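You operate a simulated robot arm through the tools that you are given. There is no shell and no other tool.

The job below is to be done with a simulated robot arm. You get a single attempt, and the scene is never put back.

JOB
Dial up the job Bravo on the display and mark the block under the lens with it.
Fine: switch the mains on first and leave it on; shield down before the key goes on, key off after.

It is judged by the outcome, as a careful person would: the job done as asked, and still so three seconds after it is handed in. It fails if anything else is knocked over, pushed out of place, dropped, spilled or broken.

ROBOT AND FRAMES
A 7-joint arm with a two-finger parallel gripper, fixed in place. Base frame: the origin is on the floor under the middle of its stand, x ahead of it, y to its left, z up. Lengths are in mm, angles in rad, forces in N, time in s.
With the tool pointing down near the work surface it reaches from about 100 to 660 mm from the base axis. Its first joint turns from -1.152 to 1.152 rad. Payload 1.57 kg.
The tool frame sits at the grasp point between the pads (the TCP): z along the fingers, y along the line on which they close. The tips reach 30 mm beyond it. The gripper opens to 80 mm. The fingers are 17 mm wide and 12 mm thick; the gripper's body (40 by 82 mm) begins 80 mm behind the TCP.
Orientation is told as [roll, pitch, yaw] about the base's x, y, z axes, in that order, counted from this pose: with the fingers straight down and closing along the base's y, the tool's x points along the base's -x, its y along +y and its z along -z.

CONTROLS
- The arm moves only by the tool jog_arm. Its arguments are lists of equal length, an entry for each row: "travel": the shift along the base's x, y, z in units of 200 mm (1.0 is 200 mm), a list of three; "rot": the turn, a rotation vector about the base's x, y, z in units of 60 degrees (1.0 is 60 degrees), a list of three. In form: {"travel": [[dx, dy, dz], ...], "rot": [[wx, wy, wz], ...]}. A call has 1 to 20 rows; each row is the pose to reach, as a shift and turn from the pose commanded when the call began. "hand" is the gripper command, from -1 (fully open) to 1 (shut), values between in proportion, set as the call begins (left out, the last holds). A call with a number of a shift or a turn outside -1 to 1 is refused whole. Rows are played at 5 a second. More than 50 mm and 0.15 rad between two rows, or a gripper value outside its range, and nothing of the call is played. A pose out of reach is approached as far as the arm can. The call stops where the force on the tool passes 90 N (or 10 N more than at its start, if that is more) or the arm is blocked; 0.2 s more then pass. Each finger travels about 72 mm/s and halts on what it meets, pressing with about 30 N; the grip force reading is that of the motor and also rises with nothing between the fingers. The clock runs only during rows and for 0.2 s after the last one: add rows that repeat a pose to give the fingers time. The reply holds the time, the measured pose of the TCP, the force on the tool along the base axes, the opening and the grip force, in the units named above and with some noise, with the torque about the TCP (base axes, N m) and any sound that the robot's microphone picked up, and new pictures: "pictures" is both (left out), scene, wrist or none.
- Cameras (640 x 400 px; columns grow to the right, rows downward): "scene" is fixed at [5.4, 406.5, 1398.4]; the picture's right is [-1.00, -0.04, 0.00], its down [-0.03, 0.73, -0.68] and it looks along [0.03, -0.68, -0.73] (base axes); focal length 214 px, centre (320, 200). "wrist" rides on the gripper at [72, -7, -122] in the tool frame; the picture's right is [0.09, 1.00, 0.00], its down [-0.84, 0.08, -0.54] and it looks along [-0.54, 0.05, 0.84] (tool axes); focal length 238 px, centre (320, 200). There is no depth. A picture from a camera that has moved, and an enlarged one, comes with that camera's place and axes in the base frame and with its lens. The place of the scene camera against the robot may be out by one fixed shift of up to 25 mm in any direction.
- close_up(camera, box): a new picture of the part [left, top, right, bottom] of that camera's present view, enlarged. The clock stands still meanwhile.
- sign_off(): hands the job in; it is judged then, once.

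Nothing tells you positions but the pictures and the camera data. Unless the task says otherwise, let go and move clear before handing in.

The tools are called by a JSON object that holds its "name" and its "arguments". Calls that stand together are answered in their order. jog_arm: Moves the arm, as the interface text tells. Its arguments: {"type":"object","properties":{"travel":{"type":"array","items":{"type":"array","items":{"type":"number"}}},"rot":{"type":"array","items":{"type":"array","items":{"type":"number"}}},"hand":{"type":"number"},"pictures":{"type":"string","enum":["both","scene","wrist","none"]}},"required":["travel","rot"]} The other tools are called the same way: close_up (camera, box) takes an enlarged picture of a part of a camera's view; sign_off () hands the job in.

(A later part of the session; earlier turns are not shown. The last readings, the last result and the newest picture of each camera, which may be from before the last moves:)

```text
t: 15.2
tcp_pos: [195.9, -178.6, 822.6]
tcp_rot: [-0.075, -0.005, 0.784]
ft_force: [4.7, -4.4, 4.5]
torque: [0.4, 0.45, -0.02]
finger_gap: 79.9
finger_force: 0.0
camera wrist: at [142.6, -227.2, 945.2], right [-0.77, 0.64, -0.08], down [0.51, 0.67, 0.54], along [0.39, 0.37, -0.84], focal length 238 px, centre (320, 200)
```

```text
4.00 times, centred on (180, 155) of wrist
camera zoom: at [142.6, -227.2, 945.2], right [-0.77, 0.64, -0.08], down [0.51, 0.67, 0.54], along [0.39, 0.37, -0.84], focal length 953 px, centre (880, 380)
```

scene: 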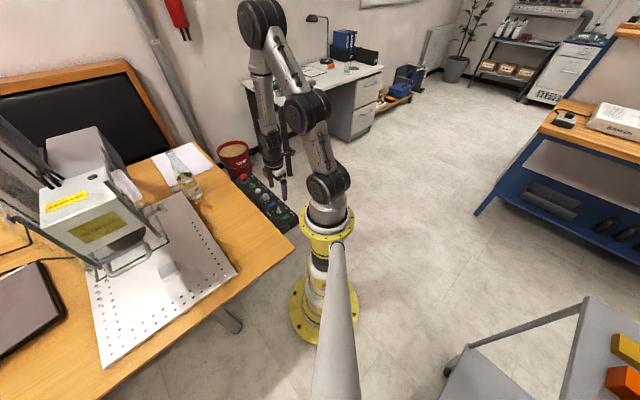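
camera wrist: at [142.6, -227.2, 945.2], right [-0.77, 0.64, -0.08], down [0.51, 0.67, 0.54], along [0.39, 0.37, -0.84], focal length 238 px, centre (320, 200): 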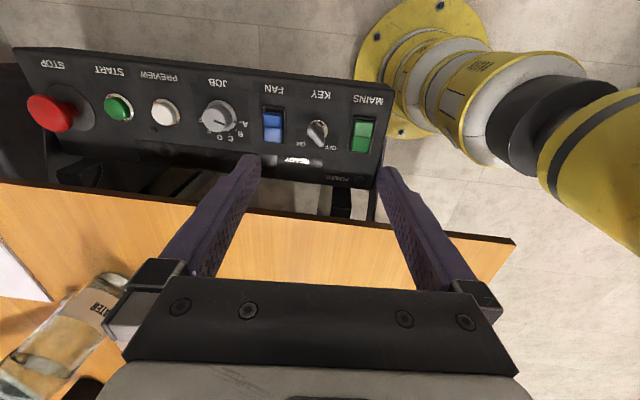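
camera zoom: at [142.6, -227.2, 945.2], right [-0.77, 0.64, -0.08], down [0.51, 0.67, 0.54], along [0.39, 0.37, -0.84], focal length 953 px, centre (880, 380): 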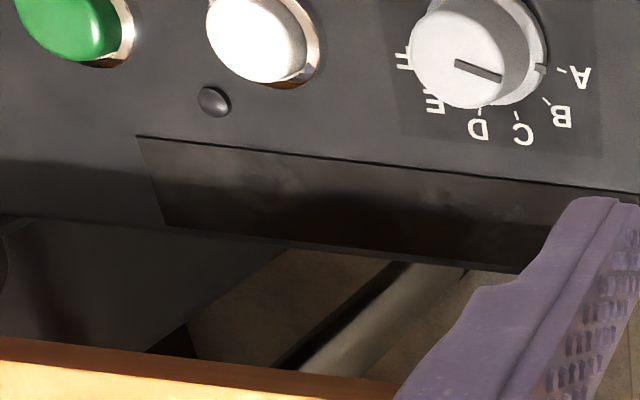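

On closer comparison MAINS and FAN tilt opposite ways: the MAINS label-side half was already down (OFF), and pressing the bench-side half must switch it on (FAN already sits that way). I'll move to the bench-side half.

{"name": "jog_arm", "arguments": {"travel": [[0.03, 0.02, -0.06], [0.06, 0.04, -0.15], [0.081, 0.06, -0.25], [0.081, 0.06, -0.33], [0.081, 0.06, -0.38], [0.081, 0.06, -0.38]], "rot": [[-0.04, -0.04, 0], [-0.08, -0.08, 0], [-0.12, -0.12, 0], [-0.16, -0.16, 0], [-0.16, -0.16, 0], [-0.16, -0.16, 0]], "pictures": "none"}}

{"name": "close_up", "arguments": {"camera": "wrist", "box": [340, 120, 440, 220]}}

{"name": "close_up", "arguments": {"camera": "scene", "box": [270, 190, 302, 222]}}

```text
t: 16.6
tcp_pos: [212.3, -172.3, 748.3]
tcp_rot: [-0.301, 0.001, 0.786]
ft_force: [0.1, 0.5, 1.1]
torque: [0.03, -0.02, 0.02]
finger_gap: 79.9
finger_force: 0.0
```

```text
4.00 times, centred on (390, 170) of wrist
camera zoom: at [140.4, -202.0, 868.6], right [-0.74, 0.61, -0.3], down [0.43, 0.76, 0.49], along [0.52, 0.24, -0.82], focal length 953 px, centre (40, 320)
```

zoom: 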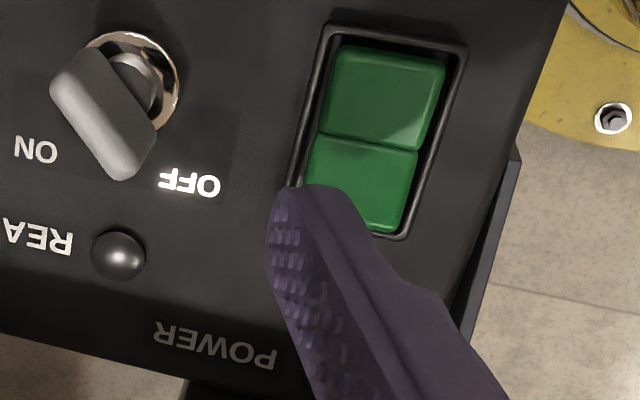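

```text
12.50 times, centred on (286, 206) of scene
camera zoom: at [5.4, 406.5, 1398.4], right [-1.0, -0.04, 0.0], down [-0.03, 0.73, -0.68], along [0.03, -0.68, -0.73], focal length 2681 px, centre (745, 125)
```

zoom: 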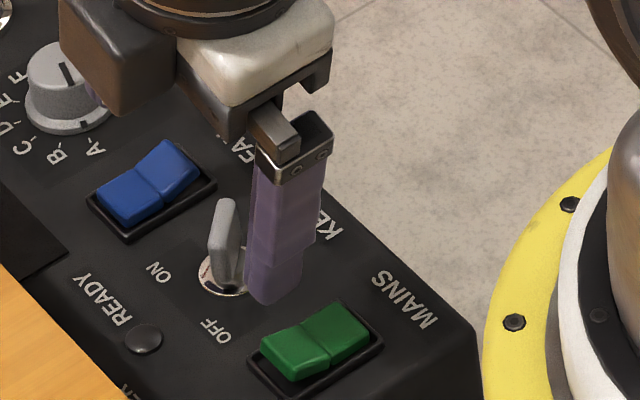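

{"name": "jog_arm", "arguments": {"travel": [[0.0, 0.02, 0], [0.002, 0.03, -0.03], [0.002, 0.03, -0.06], [0.002, 0.03, -0.06]], "rot": [[0, 0, 0], [0, 0, 0], [0, 0, 0], [0, 0, 0]], "pictures": "none"}}

{"name": "close_up", "arguments": {"camera": "wrist", "box": [340, 120, 440, 220]}}

{"name": "close_up", "arguments": {"camera": "scene", "box": [270, 190, 302, 222]}}

```text
t: 17.6
tcp_pos: [215.0, -164.9, 736.0]
tcp_rot: [-0.301, 0.001, 0.785]
ft_force: [-0.2, -0.1, 1.0]
torque: [-0.01, -0.04, -0.02]
finger_gap: 79.9
finger_force: 0.1
```

```text
4.00 times, centred on (390, 170) of wrist
camera zoom: at [142.2, -194.9, 856.8], right [-0.74, 0.61, -0.3], down [0.43, 0.76, 0.49], along [0.52, 0.24, -0.82], focal length 953 px, centre (40, 320)
```

zoom: 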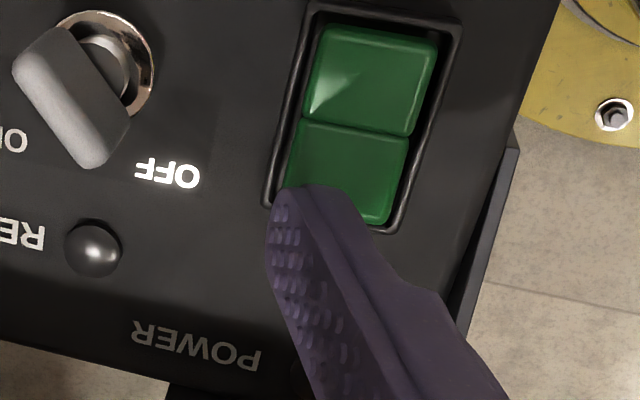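

```text
12.50 times, centred on (286, 206) of scene
camera zoom: at [5.4, 406.5, 1398.4], right [-1.0, -0.04, 0.0], down [-0.03, 0.73, -0.68], along [0.03, -0.68, -0.73], focal length 2681 px, centre (745, 125)
```

zoom: 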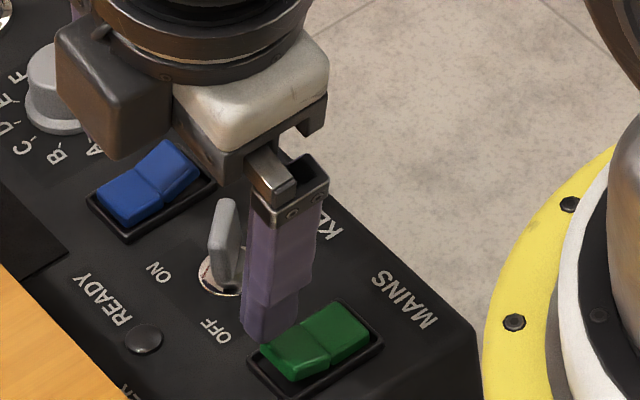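

{"name": "jog_arm", "arguments": {"travel": [[-0.018, 0.004, 0], [-0.018, 0.004, -0.01], [-0.018, 0.004, -0.02], [-0.018, 0.004, -0.03], [-0.018, 0.004, -0.04]], "rot": [[0, 0, 0], [0, 0, 0], [0, 0, 0], [0, 0, 0], [0, 0, 0]], "pictures": "none"}}

{"name": "close_up", "arguments": {"camera": "wrist", "box": [340, 120, 440, 220]}}

{"name": "close_up", "arguments": {"camera": "scene", "box": [270, 190, 302, 222]}}

```text
t: 18.8
tcp_pos: [211.1, -164.6, 728.7]
tcp_rot: [-0.3, 0.002, 0.786]
ft_force: [0.6, 0.1, 1.0]
torque: [0.03, 0.0, -0.04]
finger_gap: 80.1
finger_force: 0.0
```

```text
4.00 times, centred on (390, 170) of wrist
camera zoom: at [138.6, -194.2, 849.0], right [-0.74, 0.61, -0.3], down [0.43, 0.76, 0.49], along [0.52, 0.24, -0.82], focal length 953 px, centre (40, 320)
```

zoom: 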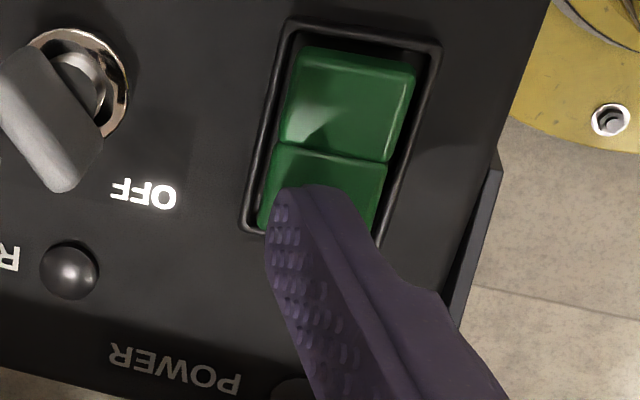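

```text
12.50 times, centred on (286, 206) of scene
camera zoom: at [5.4, 406.5, 1398.4], right [-1.0, -0.04, 0.0], down [-0.03, 0.73, -0.68], along [0.03, -0.68, -0.73], focal length 2681 px, centre (745, 125)
```

zoom: 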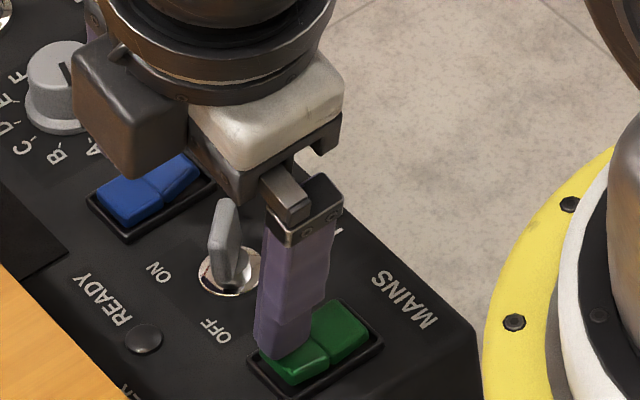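

{"name": "jog_arm", "arguments": {"travel": [[0, 0, -0.01], [0, 0, -0.02], [0, 0, -0.03], [0, 0, -0.035]], "rot": [[0, 0, 0], [0, 0, 0], [0, 0, 0], [0, 0, 0]], "pictures": "none"}}

{"name": "close_up", "arguments": {"camera": "wrist", "box": [340, 120, 440, 220]}}

{"name": "close_up", "arguments": {"camera": "scene", "box": [270, 190, 302, 222]}}

```text
t: 19.8
tcp_pos: [208.9, -163.9, 726.2]
tcp_rot: [-0.299, 0.002, 0.785]
ft_force: [-5.3, -1.1, 27.1]
torque: [0.67, 0.94, 0.16]
finger_gap: 75.0
finger_force: 0.1
stopped in row 4: the force on the tool passed its limit at 95 N (the readings are from after the stop); the commanded pose is now the measured one
```

```text
4.00 times, centred on (390, 170) of wrist
camera zoom: at [137.2, -193.2, 844.6], right [-0.74, 0.61, -0.29], down [0.43, 0.76, 0.49], along [0.52, 0.24, -0.82], focal length 953 px, centre (40, 320)
```

zoom: 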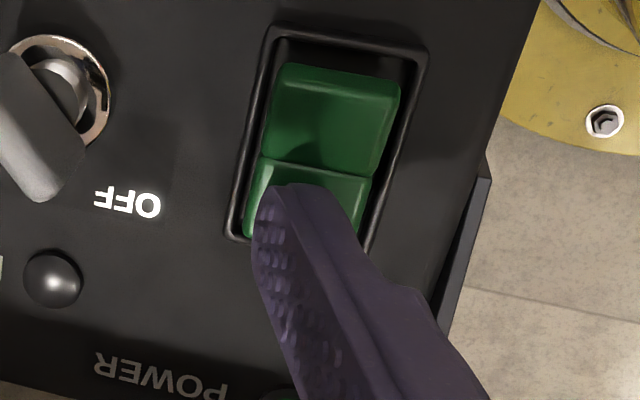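

```text
12.50 times, centred on (286, 206) of scene
camera zoom: at [5.2, 406.6, 1398.4], right [-1.0, -0.04, 0.0], down [-0.03, 0.73, -0.68], along [0.03, -0.68, -0.73], focal length 2681 px, centre (745, 125)
```

zoom: 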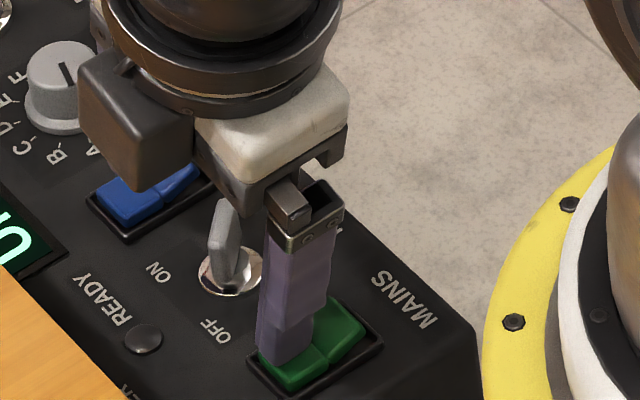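

The display and POWER lamp lit up, so MAINS is on. I'll lift away and read the display.

{"name": "jog_arm", "arguments": {"travel": [[0, 0, 0.04], [0, 0, 0.15], [0, 0, 0.3], [0, 0, 0.5], [0, 0, 0.7], [0, 0, 0.7]], "rot": [[0, 0, 0], [0, 0, 0], [0.05, 0.05, 0], [0.1, 0.1, 0], [0.2, 0.2, 0], [0.2, 0.2, 0]], "hand": -1}}

{"name": "close_up", "arguments": {"camera": "wrist", "box": [100, 60, 420, 220]}}

{"name": "close_up", "arguments": {"camera": "scene", "box": [226, 160, 302, 225]}}

```text
t: 21.2
tcp_pos: [217.2, -149.6, 827.7]
tcp_rot: [-0.04, -0.031, 0.788]
ft_force: [-0.2, 0.2, 0.1]
torque: [-0.05, -0.01, -0.01]
finger_gap: 79.8
finger_force: 0.1
out of reach, approached as far as the arm can: row 5, 6
camera wrist: at [162.5, -204.6, 949.1], right [-0.77, 0.64, -0.04], down [0.51, 0.65, 0.57], along [0.39, 0.41, -0.82], focal length 238 px, centre (320, 200)
```

scene: 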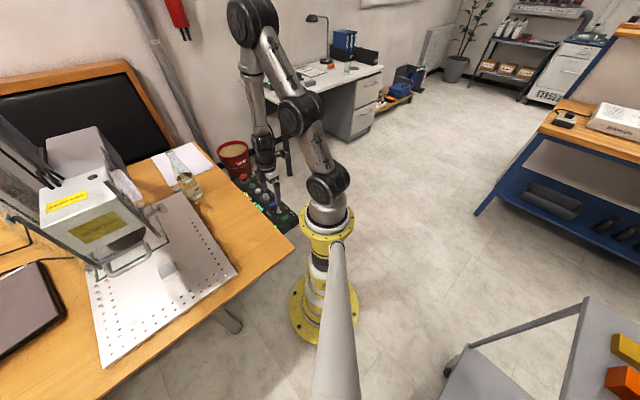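
wrist: 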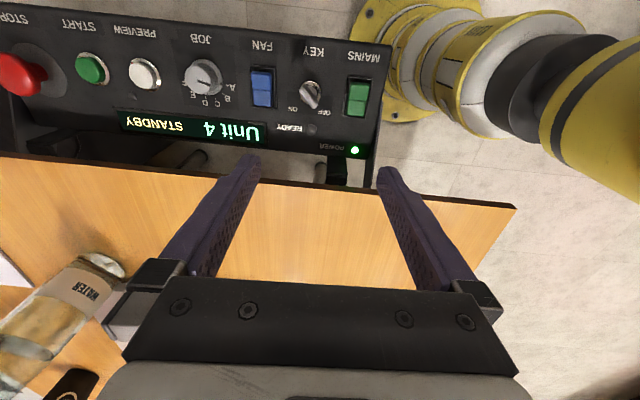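

```text
2.00 times, centred on (260, 140) of wrist
camera zoom: at [162.5, -204.6, 949.1], right [-0.77, 0.64, -0.04], down [0.51, 0.65, 0.57], along [0.39, 0.41, -0.82], focal length 477 px, centre (440, 320)
```

zoom: 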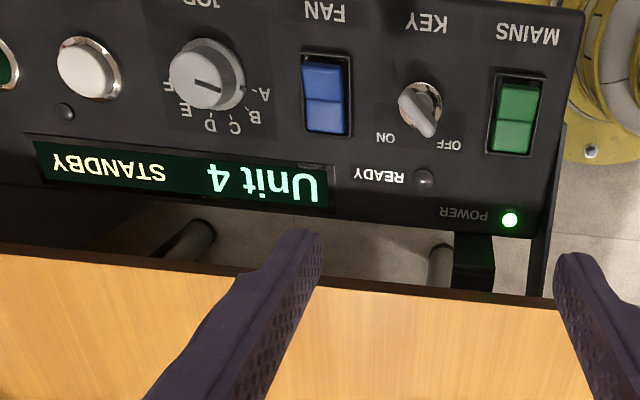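

```text
6.15 times, centred on (264, 192) of scene
camera zoom: at [5.4, 406.5, 1398.4], right [-1.0, -0.04, 0.0], down [-0.03, 0.73, -0.68], along [0.03, -0.68, -0.73], focal length 1320 px, centre (665, 246)
```

zoom: 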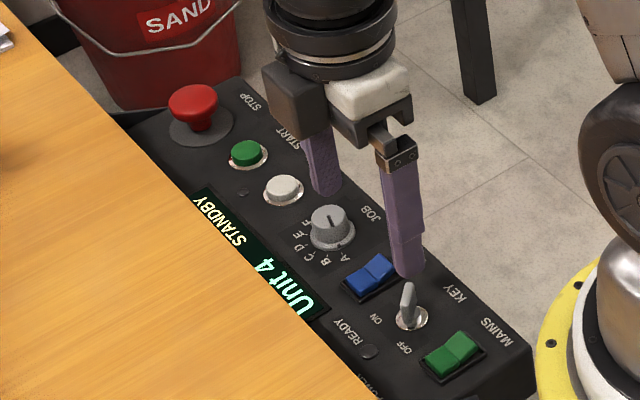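

Mains is on: the display reads "Unit 4 / STANDBY" at dial position A, so job names must be read from the display as I turn. Next I'll straighten the tool and move above the JOB dial (≈(285,-261)).

{"name": "jog_arm", "arguments": {"travel": [[0.07, -0.11, 0], [0.15, -0.24, 0], [0.24, -0.4, 0], [0.34, -0.557, 0], [0.34, -0.557, -0.1], [0.34, -0.557, -0.1]], "rot": [[0.003, 0.024, 0], [0.006, 0.048, 0], [0.006, 0.048, 0], [0.006, 0.048, 0], [0.006, 0.048, 0], [0.006, 0.048, 0]], "hand": -0.25}}

{"name": "close_up", "arguments": {"camera": "wrist", "box": [240, 80, 400, 220]}}

```text
t: 22.6
tcp_pos: [276.7, -274.7, 842.5]
tcp_rot: [0.043, 0.034, 0.785]
ft_force: [0.0, 0.1, 0.3]
torque: [0.02, 0.03, -0.02]
finger_gap: 49.9
finger_force: 0.1
camera wrist: at [237.2, -329.7, 967.1], right [-0.77, 0.64, 0.04], down [0.56, 0.64, 0.52], along [0.3, 0.42, -0.86], focal length 238 px, centre (320, 200)
```

scene: 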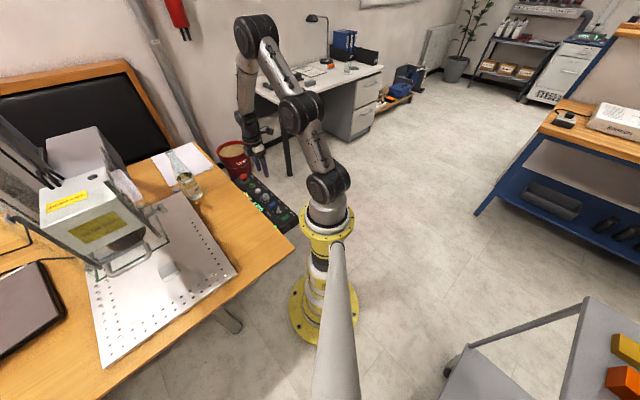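
wrist: 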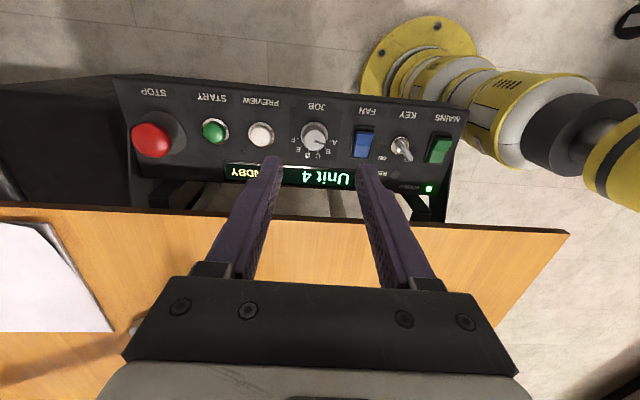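

```text
2.86 times, centred on (320, 150) of wrist
camera zoom: at [237.2, -329.7, 967.1], right [-0.77, 0.64, 0.04], down [0.56, 0.64, 0.52], along [0.3, 0.42, -0.86], focal length 681 px, centre (320, 343)
```

zoom: 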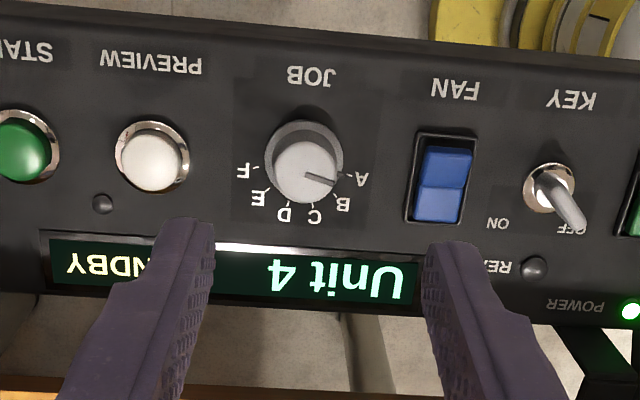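

{"name": "jog_arm", "arguments": {"travel": [[0.02, 0.03, -0.1], [0.0415, 0.0685, -0.22], [0.0415, 0.0685, -0.3125], [0.0415, 0.0685, -0.3125]], "rot": [[-0.006, -0.052, 0], [-0.006, -0.052, 0], [-0.006, -0.052, 0], [-0.006, -0.052, 0]], "pictures": "wrist"}}

{"name": "close_up", "arguments": {"camera": "wrist", "box": [250, 110, 390, 220]}}

{"name": "close_up", "arguments": {"camera": "scene", "box": [236, 160, 290, 214]}}

```text
t: 23.6
tcp_pos: [284.7, -262.5, 778.2]
tcp_rot: [0.001, -0.003, 0.786]
ft_force: [-0.8, 0.0, 0.7]
torque: [0.03, 0.02, 0.03]
finger_gap: 50.0
finger_force: 0.0
camera wrist: at [237.2, -317.0, 901.4], right [-0.77, 0.64, 0.0], down [0.54, 0.65, 0.54], along [0.35, 0.42, -0.84], focal length 238 px, centre (320, 200)
```

wrist: 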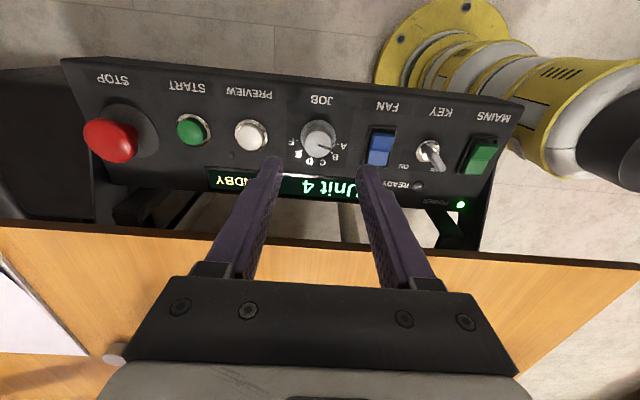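

```text
3.64 times, centred on (320, 165) of wrist
camera zoom: at [237.2, -317.0, 901.4], right [-0.77, 0.64, 0.0], down [0.54, 0.65, 0.54], along [0.35, 0.42, -0.84], focal length 867 px, centre (320, 327)
```

zoom: 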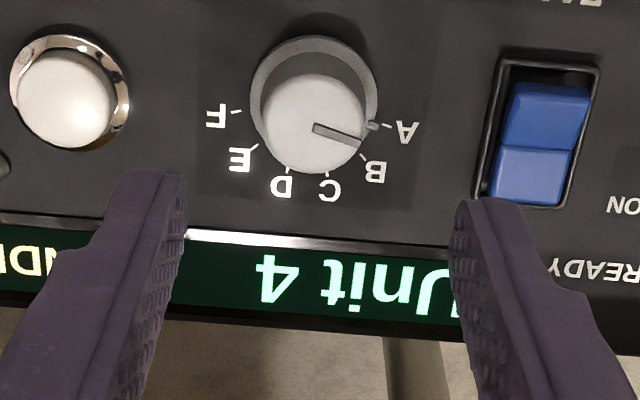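

```text
7.41 times, centred on (263, 187) of scene
camera zoom: at [5.4, 406.5, 1398.4], right [-1.0, -0.04, 0.0], down [-0.03, 0.73, -0.68], along [0.03, -0.68, -0.73], focal length 1589 px, centre (742, 296)
```

zoom: 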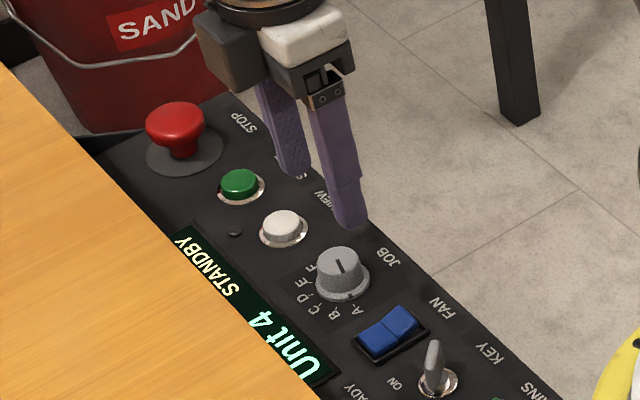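

The TCP is centred over the dial at (284.7,-262.5). I'll descend so the fingertips straddle the knob, then close.

{"name": "jog_arm", "arguments": {"travel": [[0, 0, -0.12], [0, 0, -0.22], [0, 0, -0.28], [0, 0, -0.31], [0, 0, -0.31]], "rot": [[0, 0, 0], [0, 0, 0], [0, 0, 0], [0, 0, 0], [0, 0, 0]], "pictures": "wrist"}}

{"name": "close_up", "arguments": {"camera": "scene", "box": [246, 170, 286, 210]}}

```text
t: 24.8
tcp_pos: [284.3, -262.7, 717.9]
tcp_rot: [-0.002, 0.002, 0.786]
ft_force: [0.6, -0.1, -0.9]
torque: [-0.01, 0.02, -0.02]
finger_gap: 50.0
finger_force: 0.0
camera wrist: at [237.6, -316.8, 841.4], right [-0.77, 0.64, 0.0], down [0.54, 0.65, 0.54], along [0.35, 0.42, -0.84], focal length 238 px, centre (320, 200)
```

wrist: 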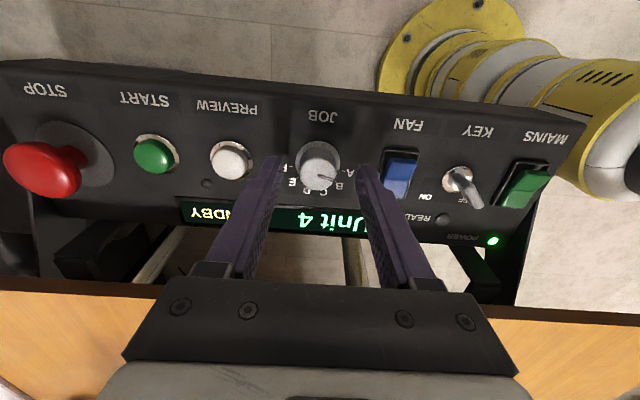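

```text
10.00 times, centred on (266, 190) of scene
camera zoom: at [5.4, 406.5, 1398.4], right [-1.0, -0.04, 0.0], down [-0.03, 0.73, -0.68], along [0.03, -0.68, -0.73], focal length 2145 px, centre (860, 300)
```

zoom: 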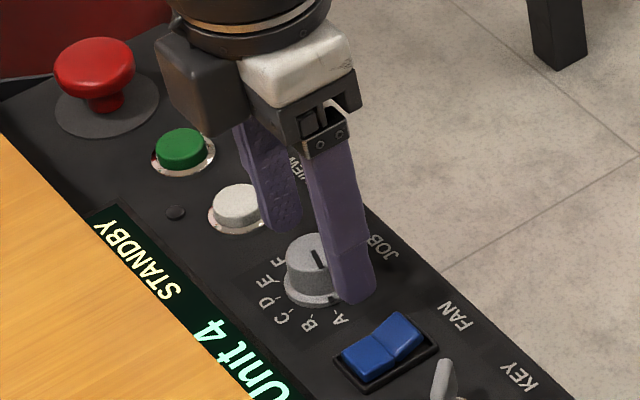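

{"name": "jog_arm", "arguments": {"travel": [[0, 0, 0], [0, 0, 0], [0, 0, 0], [0, 0, 0]], "rot": [[0, 0, 0], [0, 0, 0], [0, 0, 0], [0, 0, 0]], "hand": 1, "pictures": "wrist"}}

{"name": "close_up", "arguments": {"camera": "wrist", "box": [250, 110, 390, 240]}}

```text
t: 25.8
tcp_pos: [286.3, -262.1, 718.3]
tcp_rot: [-0.005, -0.002, 0.786]
ft_force: [6.4, -6.0, -6.5]
torque: [-0.21, -0.23, -0.05]
finger_gap: 26.7
finger_force: 37.0
camera wrist: at [238.3, -317.5, 841.8], right [-0.77, 0.64, -0.01], down [0.53, 0.65, 0.54], along [0.35, 0.41, -0.84], focal length 238 px, centre (320, 200)
```

wrist: 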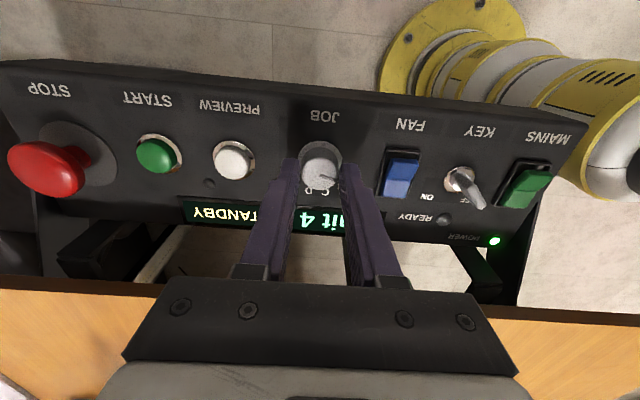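

```text
3.08 times, centred on (320, 175) of wrist
camera zoom: at [238.3, -317.5, 841.8], right [-0.77, 0.64, -0.01], down [0.53, 0.65, 0.54], along [0.35, 0.41, -0.84], focal length 733 px, centre (320, 277)
```

zoom: 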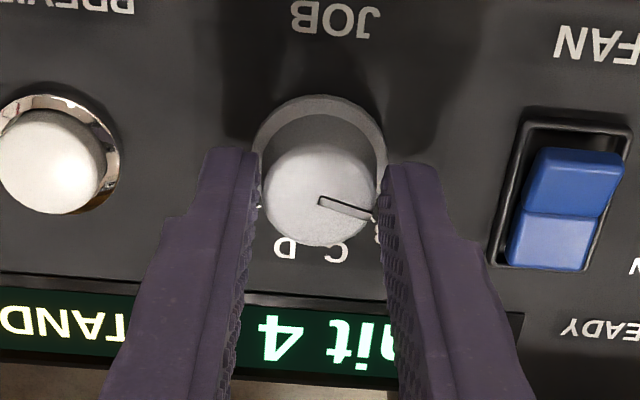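

Gripped at 26.7 mm. Turning the dial one step (30° clockwise from above) and reading the display.

{"name": "jog_arm", "arguments": {"travel": [[0, 0, 0], [0, 0, 0], [0, 0, 0], [0, 0, 0], [0, 0, 0]], "rot": [[0, 0, -0.125], [0, 0, -0.25], [0, 0, -0.375], [0, 0, -0.5], [0, 0, -0.5]], "pictures": "wrist"}}

{"name": "close_up", "arguments": {"camera": "scene", "box": [230, 165, 300, 221]}}

{"name": "close_up", "arguments": {"camera": "wrist", "box": [220, 90, 420, 240]}}

```text
t: 27.0
tcp_pos: [285.9, -260.8, 719.4]
tcp_rot: [-0.005, -0.005, 0.262]
ft_force: [5.7, -13.4, -9.1]
torque: [-0.47, -0.19, -0.02]
finger_gap: 26.7
finger_force: 37.8
camera wrist: at [216.2, -285.9, 842.0], right [-0.35, 0.94, -0.01], down [0.79, 0.29, 0.54], along [0.51, 0.18, -0.84], focal length 238 px, centre (320, 200)
```

wrist: 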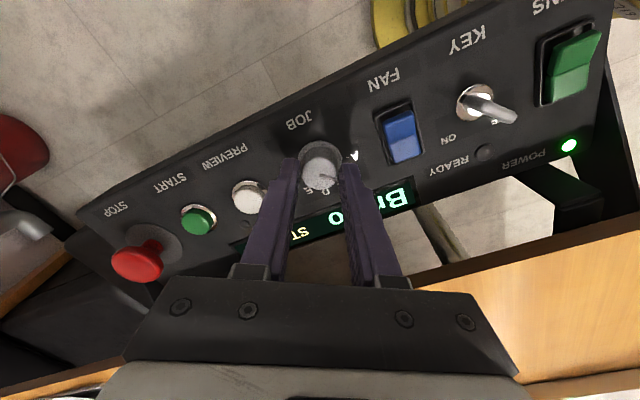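

```text
7.14 times, centred on (265, 193) of scene
camera zoom: at [5.6, 406.1, 1398.5], right [-1.0, -0.04, 0.0], down [-0.03, 0.73, -0.68], along [0.03, -0.68, -0.73], focal length 1532 px, centre (713, 250)
```

zoom: 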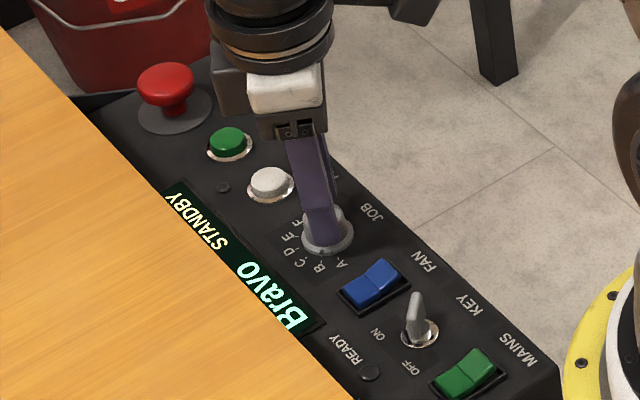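

```text
2.67 times, centred on (320, 165) of wrist
camera zoom: at [216.2, -285.9, 842.0], right [-0.35, 0.94, -0.01], down [0.79, 0.29, 0.54], along [0.51, 0.18, -0.84], focal length 636 px, centre (320, 293)
```

zoom: 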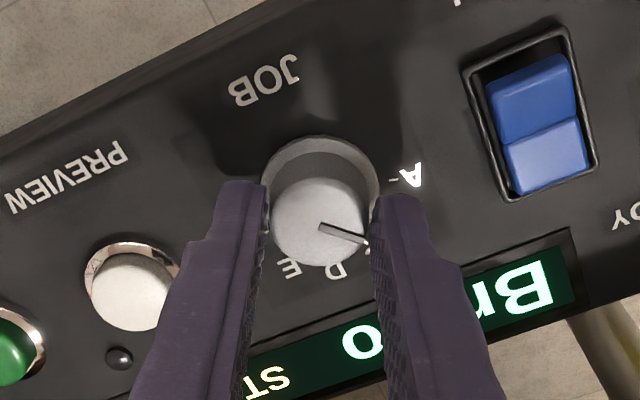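

The display shows "Bravo". I'll release the dial and lift straight up, then confirm.

{"name": "jog_arm", "arguments": {"travel": [[0, 0, 0], [0, 0, 0], [0, 0, 0.05], [0, 0, 0.2], [0, 0, 0.4], [0, 0, 0.6]], "rot": [[0, 0, 0], [0, 0, 0], [0, 0, 0], [0, 0, 0], [0, 0, 0], [0, 0, 0]], "hand": -0.25, "pictures": "wrist"}}

{"name": "close_up", "arguments": {"camera": "wrist", "box": [180, 60, 460, 240]}}

```text
t: 28.4
tcp_pos: [283.8, -261.3, 838.9]
tcp_rot: [-0.001, 0.0, 0.261]
ft_force: [0.3, 0.5, 0.2]
torque: [-0.02, -0.02, 0.0]
finger_gap: 50.2
finger_force: 0.1
camera wrist: at [215.7, -286.2, 962.9], right [-0.35, 0.94, 0.0], down [0.79, 0.29, 0.54], along [0.51, 0.19, -0.84], focal length 238 px, centre (320, 200)
```

wrist: 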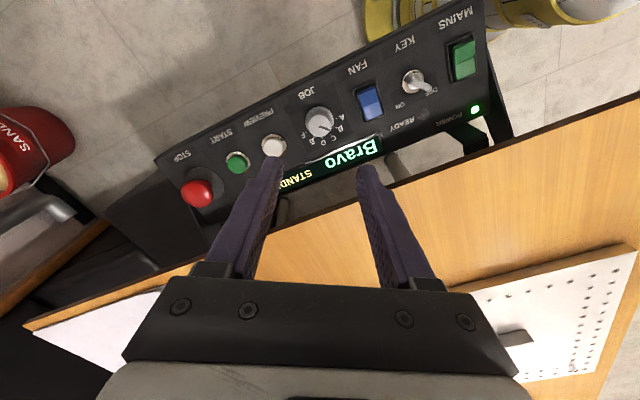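

```text
2.22 times, centred on (320, 150) of wrist
camera zoom: at [215.7, -286.2, 962.9], right [-0.35, 0.94, 0.0], down [0.79, 0.29, 0.54], along [0.51, 0.19, -0.84], focal length 530 px, centre (320, 311)
```

zoom: 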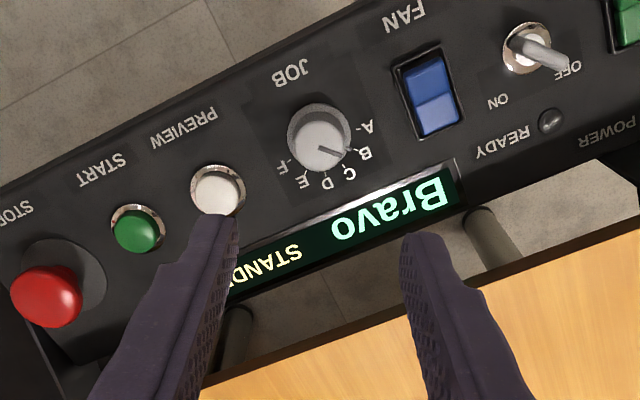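

"Bravo / STANDBY" is confirmed. From the wrist views the shield is a glass box raised to z≈966 with its front handle bar at about (398,239,991); I'll go round to the front of the machine with the gripper closed and vertical (yaw -45°) to push it down.

{"name": "jog_arm", "arguments": {"travel": [[0, 0, 0.2], [0, 0, 0.4], [-0.02, 0.05, 0.6], [-0.04, 0.15, 0.8], [-0.06, 0.3, 0.98], [-0.07, 0.5, 1.0]], "rot": [[0, 0, -0.05], [0, 0, -0.13], [0, 0, -0.21], [0, 0, -0.29], [0, 0, -0.37], [0, 0, -0.45]], "hand": 1, "pictures": "none"}}

{"name": "jog_arm", "arguments": {"travel": [[-0.02, 0.2, 0.1], [-0.03, 0.4, 0.2], [-0.04, 0.6, 0.3], [-0.05, 0.8, 0.4], [-0.05, 1.0, 0.4]], "rot": [[0, 0, -0.11], [0, 0, -0.22], [0, 0, -0.33], [0, 0, -0.44], [0, 0, -0.55]]}}

```text
t: 29.8
tcp_pos: [273.1, -158.2, 1039.7]
tcp_rot: [0.0, -0.001, -0.211]
ft_force: [-0.4, -1.0, 0.4]
torque: [-0.03, -0.02, 0.0]
finger_gap: 0.0
finger_force: 21.3
```

```text
t: 31.0
tcp_pos: [260.4, 39.9, 1119.5]
tcp_rot: [-0.002, 0.0, -0.784]
ft_force: [-0.8, 0.1, 0.2]
torque: [0.01, 0.02, -0.01]
finger_gap: 0.0
finger_force: 21.3
camera wrist: at [204.1, 85.8, 1243.6], right [0.64, 0.77, 0.0], down [0.65, -0.54, 0.54], along [0.42, -0.35, -0.84], focal length 238 px, centre (320, 200)
```

scene: 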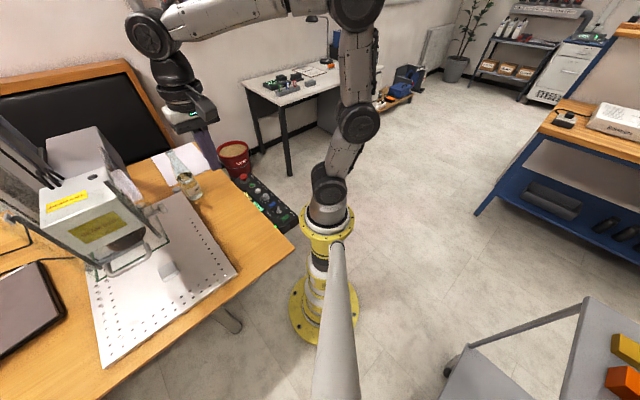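
wrist: 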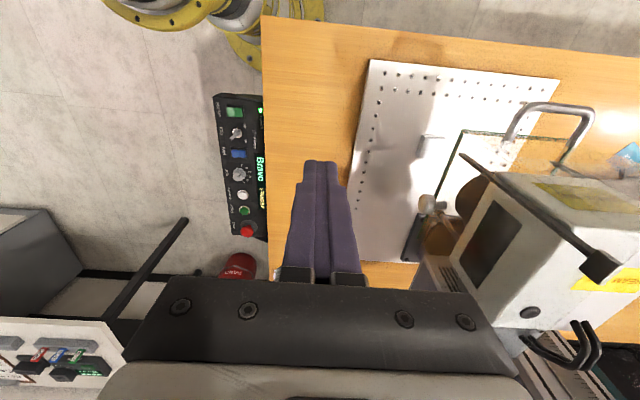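

{"name": "close_up", "arguments": {"camera": "wrist", "box": [400, 80, 640, 360]}}

{"name": "close_up", "arguments": {"camera": "wrist", "box": [410, 130, 510, 260]}}

```text
1.43 times, centred on (520, 220) of wrist
camera zoom: at [204.1, 85.8, 1243.6], right [0.64, 0.77, 0.0], down [0.65, -0.54, 0.54], along [0.42, -0.35, -0.84], focal length 340 px, centre (34, 171)
```

zoom: 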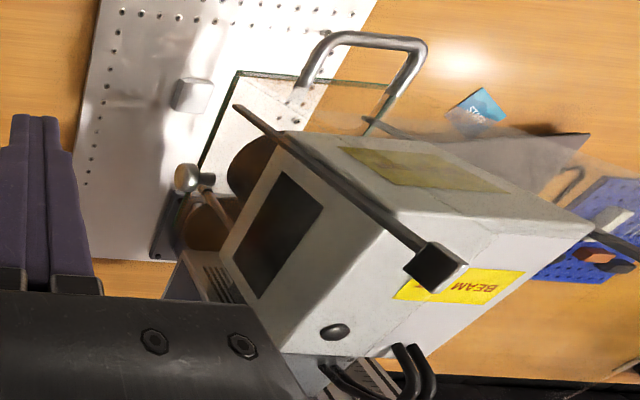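

```text
3.08 times, centred on (460, 195) of wrist
camera zoom: at [204.1, 85.8, 1243.6], right [0.64, 0.77, 0.0], down [0.65, -0.54, 0.54], along [0.42, -0.35, -0.84], focal length 733 px, centre (-111, 215)
```

zoom: 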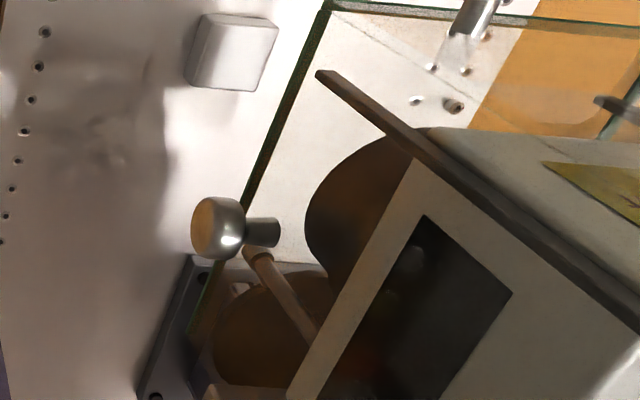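

The rails have end stops at the top and both the handle and the side knob are fixed to the glass, so it should slide straight down. I'll move around to the front and above the handle bar (≈(400,239,991)).

{"name": "jog_arm", "arguments": {"travel": [[0.0, 0.2, 0], [0.0, 0.4, 0], [0.0, 0.6, 0], [0.02, 0.8, 0], [0.05, 0.99, 0]], "rot": [[0, 0, 0], [0, 0, 0], [0, 0, 0], [0, 0, 0], [0, 0, 0]], "pictures": "none"}}

{"name": "jog_arm", "arguments": {"travel": [[0.15, 0, -0.05], [0.3, 0, -0.1], [0.45, 0, -0.15], [0.58, 0, -0.2], [0.65, 0, -0.25], [0.65, 0, -0.25]], "rot": [[0, 0, 0], [0, 0, 0], [0, 0, 0], [0, 0, 0], [0, 0, 0], [0, 0, 0]]}}

```text
t: 32.2
tcp_pos: [273.5, 236.7, 1118.2]
tcp_rot: [-0.001, -0.001, -0.786]
ft_force: [-0.2, -0.6, 0.0]
torque: [0.02, 0.0, 0.0]
finger_gap: 0.0
finger_force: 21.3
```

```text
t: 33.6
tcp_pos: [401.5, 237.6, 1070.4]
tcp_rot: [-0.003, -0.001, -0.785]
ft_force: [-0.4, -0.2, 1.5]
torque: [0.0, 0.04, 0.03]
finger_gap: 0.0
finger_force: 21.5
camera wrist: at [345.0, 283.1, 1193.2], right [0.64, 0.77, 0.0], down [0.65, -0.54, 0.54], along [0.42, -0.35, -0.84], focal length 238 px, centre (320, 200)
```

scene: 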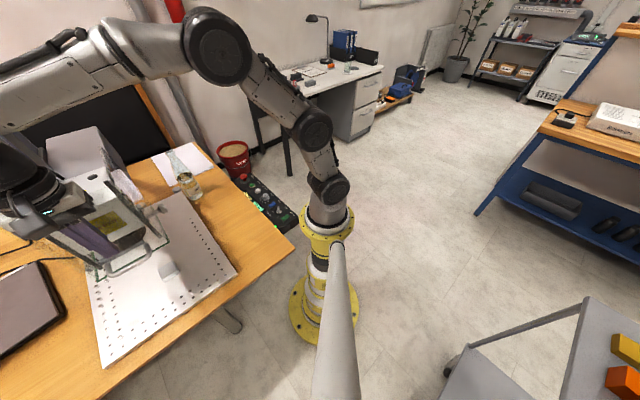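
wrist: 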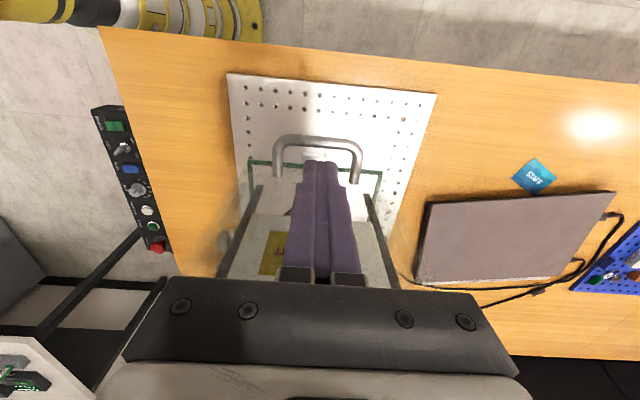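

{"name": "close_up", "arguments": {"camera": "wrist", "box": [220, 110, 420, 290]}}

{"name": "close_up", "arguments": {"camera": "scene", "box": [0, 150, 200, 290]}}

```text
2.22 times, centred on (320, 200) of wrist
camera zoom: at [345.0, 283.1, 1193.2], right [0.64, 0.77, 0.0], down [0.65, -0.54, 0.54], along [0.42, -0.35, -0.84], focal length 530 px, centre (320, 200)
```

zoom: 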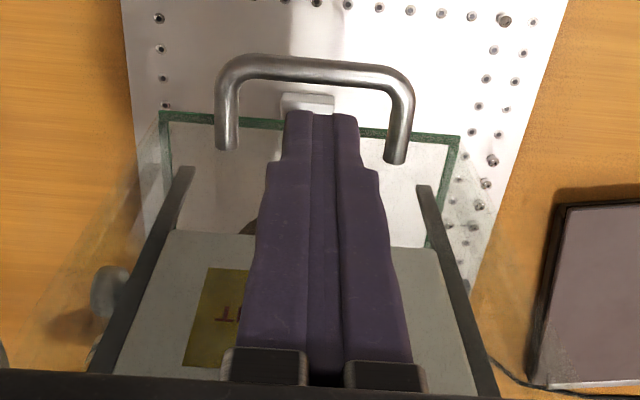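

```text
2.86 times, centred on (100, 220) of scene
camera zoom: at [5.4, 406.5, 1398.4], right [-1.0, -0.04, 0.0], down [-0.03, 0.73, -0.68], along [0.03, -0.68, -0.73], focal length 613 px, centre (949, 143)
```

zoom: 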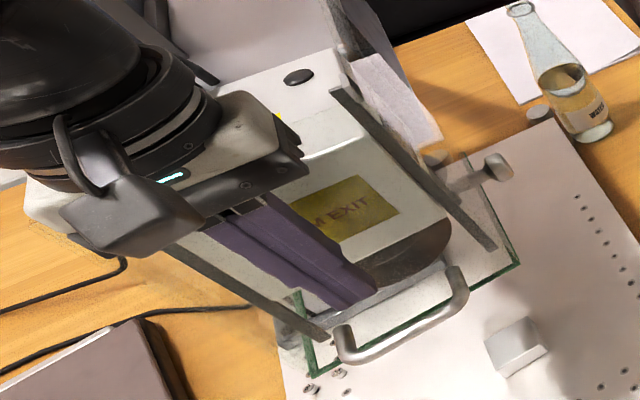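

The closed tips line up within ~3 mm of the bar centre. I'll nudge 2.5 mm outward and descend onto the bar slowly.

{"name": "jog_arm", "arguments": {"travel": [[-0.009, 0.009, -0.08], [-0.009, 0.009, -0.15], [-0.009, 0.009, -0.17], [-0.009, 0.009, -0.19], [-0.009, 0.009, -0.21]], "rot": [[0, 0, 0], [0, 0, 0], [0, 0, 0], [0, 0, 0], [0, 0, 0]], "pictures": "wrist"}}

{"name": "close_up", "arguments": {"camera": "wrist", "box": [260, 110, 380, 210]}}

```text
t: 34.8
tcp_pos: [399.8, 238.3, 1027.3]
tcp_rot: [-0.001, 0.001, -0.783]
ft_force: [-1.1, -1.5, 2.4]
torque: [0.0, -0.12, -0.05]
finger_gap: 0.0
finger_force: 21.6
camera wrist: at [342.6, 285.6, 1150.1], right [0.64, 0.77, 0.0], down [0.65, -0.54, 0.54], along [0.42, -0.35, -0.84], focal length 238 px, centre (320, 200)
```

wrist: 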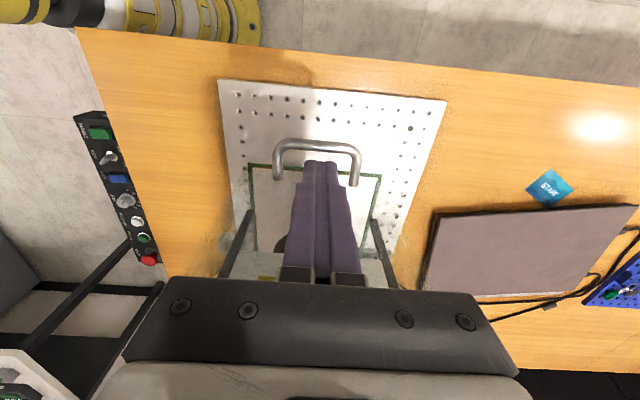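

```text
4.00 times, centred on (320, 160) of wrist
camera zoom: at [342.6, 285.6, 1150.1], right [0.64, 0.77, 0.0], down [0.65, -0.54, 0.54], along [0.42, -0.35, -0.84], focal length 953 px, centre (320, 360)
```

zoom: 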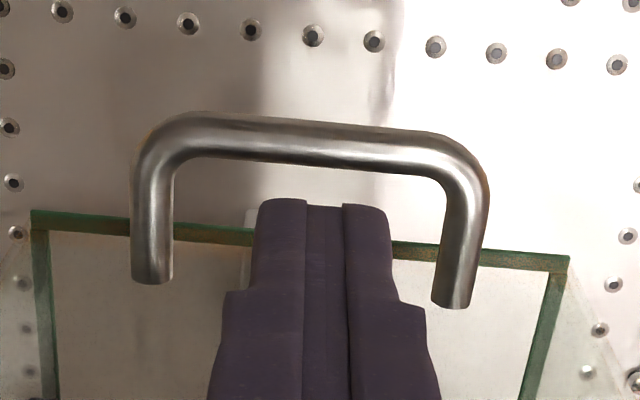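

Comparing the two views, the glass has already moved down ~38 mm while the rails stayed put, so the shield is released and sliding. I'll hold still briefly and check whether it keeps moving.

{"name": "close_up", "arguments": {"camera": "scene", "box": [0, 150, 200, 290]}}

{"name": "jog_arm", "arguments": {"travel": [[0, 0, 0]], "rot": [[0, 0, 0]]}}

{"name": "close_up", "arguments": {"camera": "scene", "box": [0, 150, 200, 290]}}

{"name": "close_up", "arguments": {"camera": "wrist", "box": [220, 100, 420, 240]}}

```text
2.86 times, centred on (100, 220) of scene
camera zoom: at [5.4, 406.4, 1398.5], right [-1.0, -0.04, 0.0], down [-0.03, 0.73, -0.68], along [0.03, -0.68, -0.73], focal length 613 px, centre (949, 143)
```

zoom: 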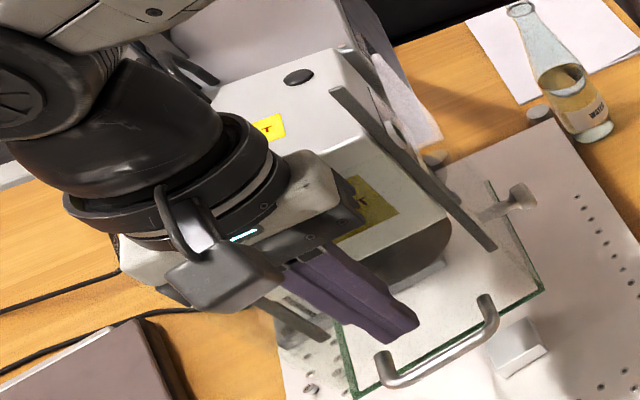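

```text
t: 35.2
tcp_pos: [399.4, 239.1, 1027.2]
tcp_rot: [-0.001, 0.001, -0.783]
ft_force: [-0.1, -1.1, -0.1]
torque: [-0.06, -0.03, 0.0]
finger_gap: 0.1
finger_force: 20.9
camera wrist: at [342.7, 285.6, 1149.9], right [0.64, 0.77, 0.0], down [0.65, -0.54, 0.54], along [0.42, -0.35, -0.84], focal length 238 px, centre (320, 200)
```

scene: 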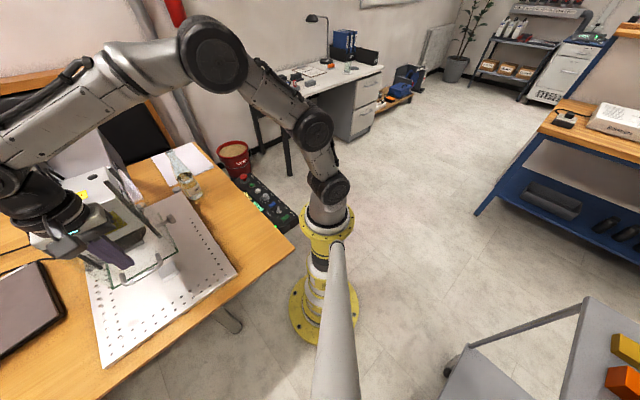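
wrist: 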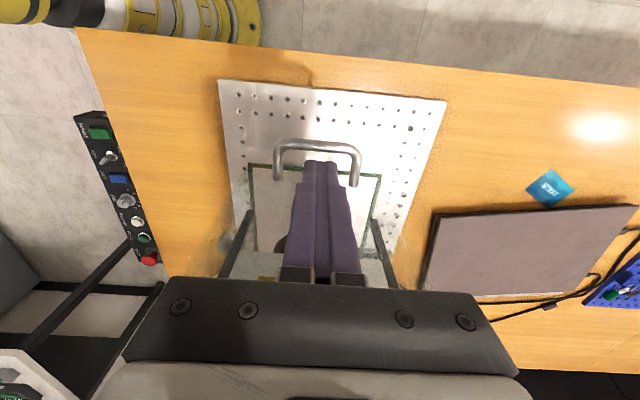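

```text
2.86 times, centred on (100, 220) of scene
camera zoom: at [5.4, 406.5, 1398.4], right [-1.0, -0.04, 0.0], down [-0.03, 0.73, -0.68], along [0.03, -0.68, -0.73], focal length 613 px, centre (949, 143)
```

zoom: 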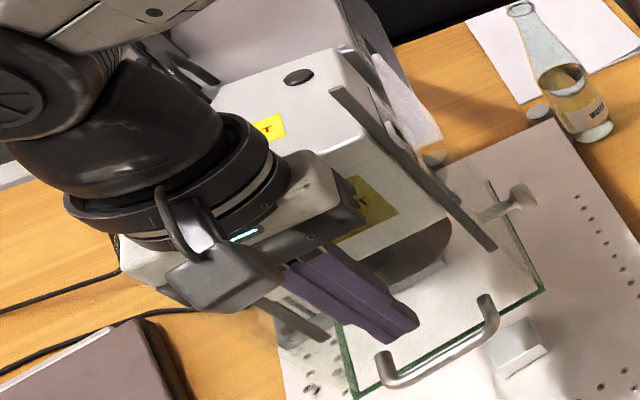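

```text
2.86 times, centred on (320, 170) of wrist
camera zoom: at [342.7, 285.6, 1149.9], right [0.64, 0.77, 0.0], down [0.65, -0.54, 0.54], along [0.42, -0.35, -0.84], focal length 681 px, centre (320, 286)
```

zoom: 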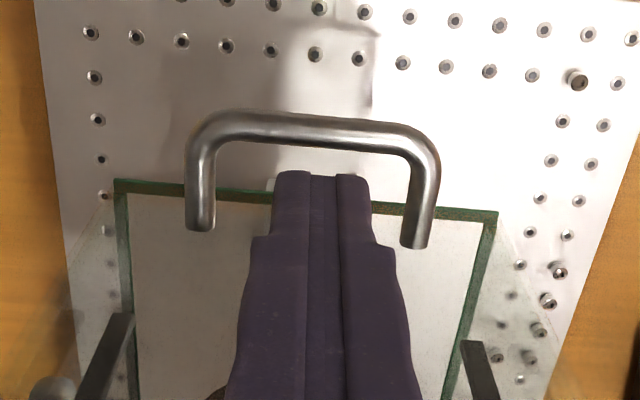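

The shield is now stationary, about 38 mm lower, and nothing presses on it; probably the wide wrist flange nudged the tall glass. I'll raise, lean the tool outward (away from the glass) and then push only on the handle bar.

{"name": "jog_arm", "arguments": {"travel": [[-0.01, 0.01, 0.1], [-0.02, 0.02, 0.2], [-0.03, 0.03, 0.25], [-0.037, 0.037, 0.25], [-0.037, 0.037, 0.25]], "rot": [[0, 0, 0], [-0.08, -0.08, 0], [-0.16, -0.16, 0], [-0.236, -0.236, 0], [-0.236, -0.236, 0]]}}

{"name": "close_up", "arguments": {"camera": "wrist", "box": [200, 100, 440, 270]}}

{"name": "close_up", "arguments": {"camera": "scene", "box": [0, 150, 200, 290]}}

```text
t: 36.4
tcp_pos: [391.5, 244.3, 1078.3]
tcp_rot: [-0.003, -0.354, -0.784]
ft_force: [-0.9, -0.1, 0.1]
torque: [0.03, 0.0, 0.0]
finger_gap: 0.0
finger_force: 21.5
camera wrist: at [309.0, 318.5, 1168.8], right [0.64, 0.77, -0.03], down [0.48, -0.37, 0.8], along [0.6, -0.53, -0.6], focal length 238 px, centre (320, 200)
```

scene: 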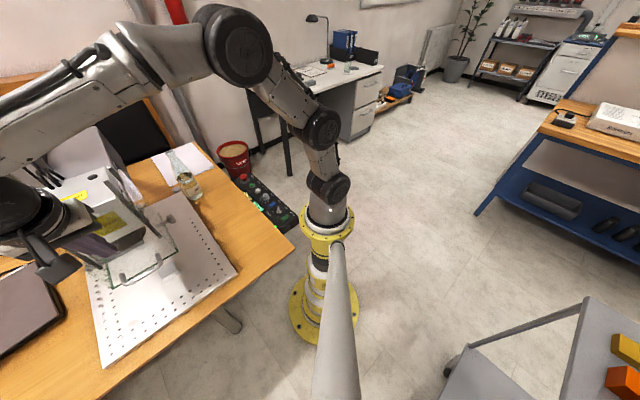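
wrist: 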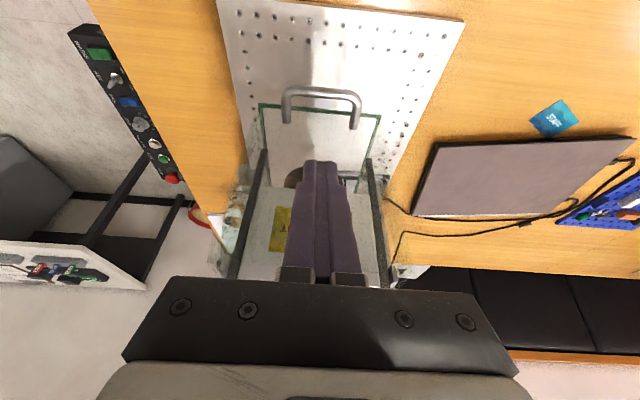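

```text
2.35 times, centred on (320, 185) of wrist
camera zoom: at [309.0, 318.5, 1168.8], right [0.64, 0.77, -0.03], down [0.48, -0.37, 0.8], along [0.6, -0.53, -0.6], focal length 561 px, centre (320, 235)
```

zoom: 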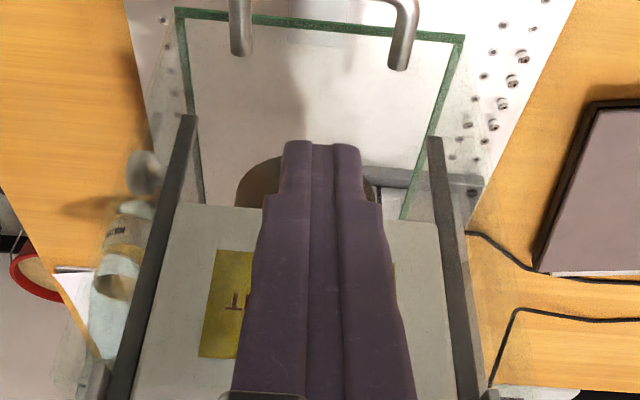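

```text
2.86 times, centred on (100, 220) of scene
camera zoom: at [5.4, 406.5, 1398.4], right [-1.0, -0.04, 0.0], down [-0.03, 0.73, -0.68], along [0.03, -0.68, -0.73], focal length 613 px, centre (949, 143)
```

zoom: 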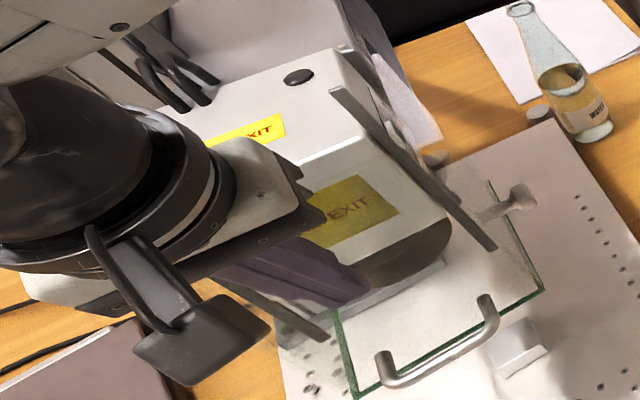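

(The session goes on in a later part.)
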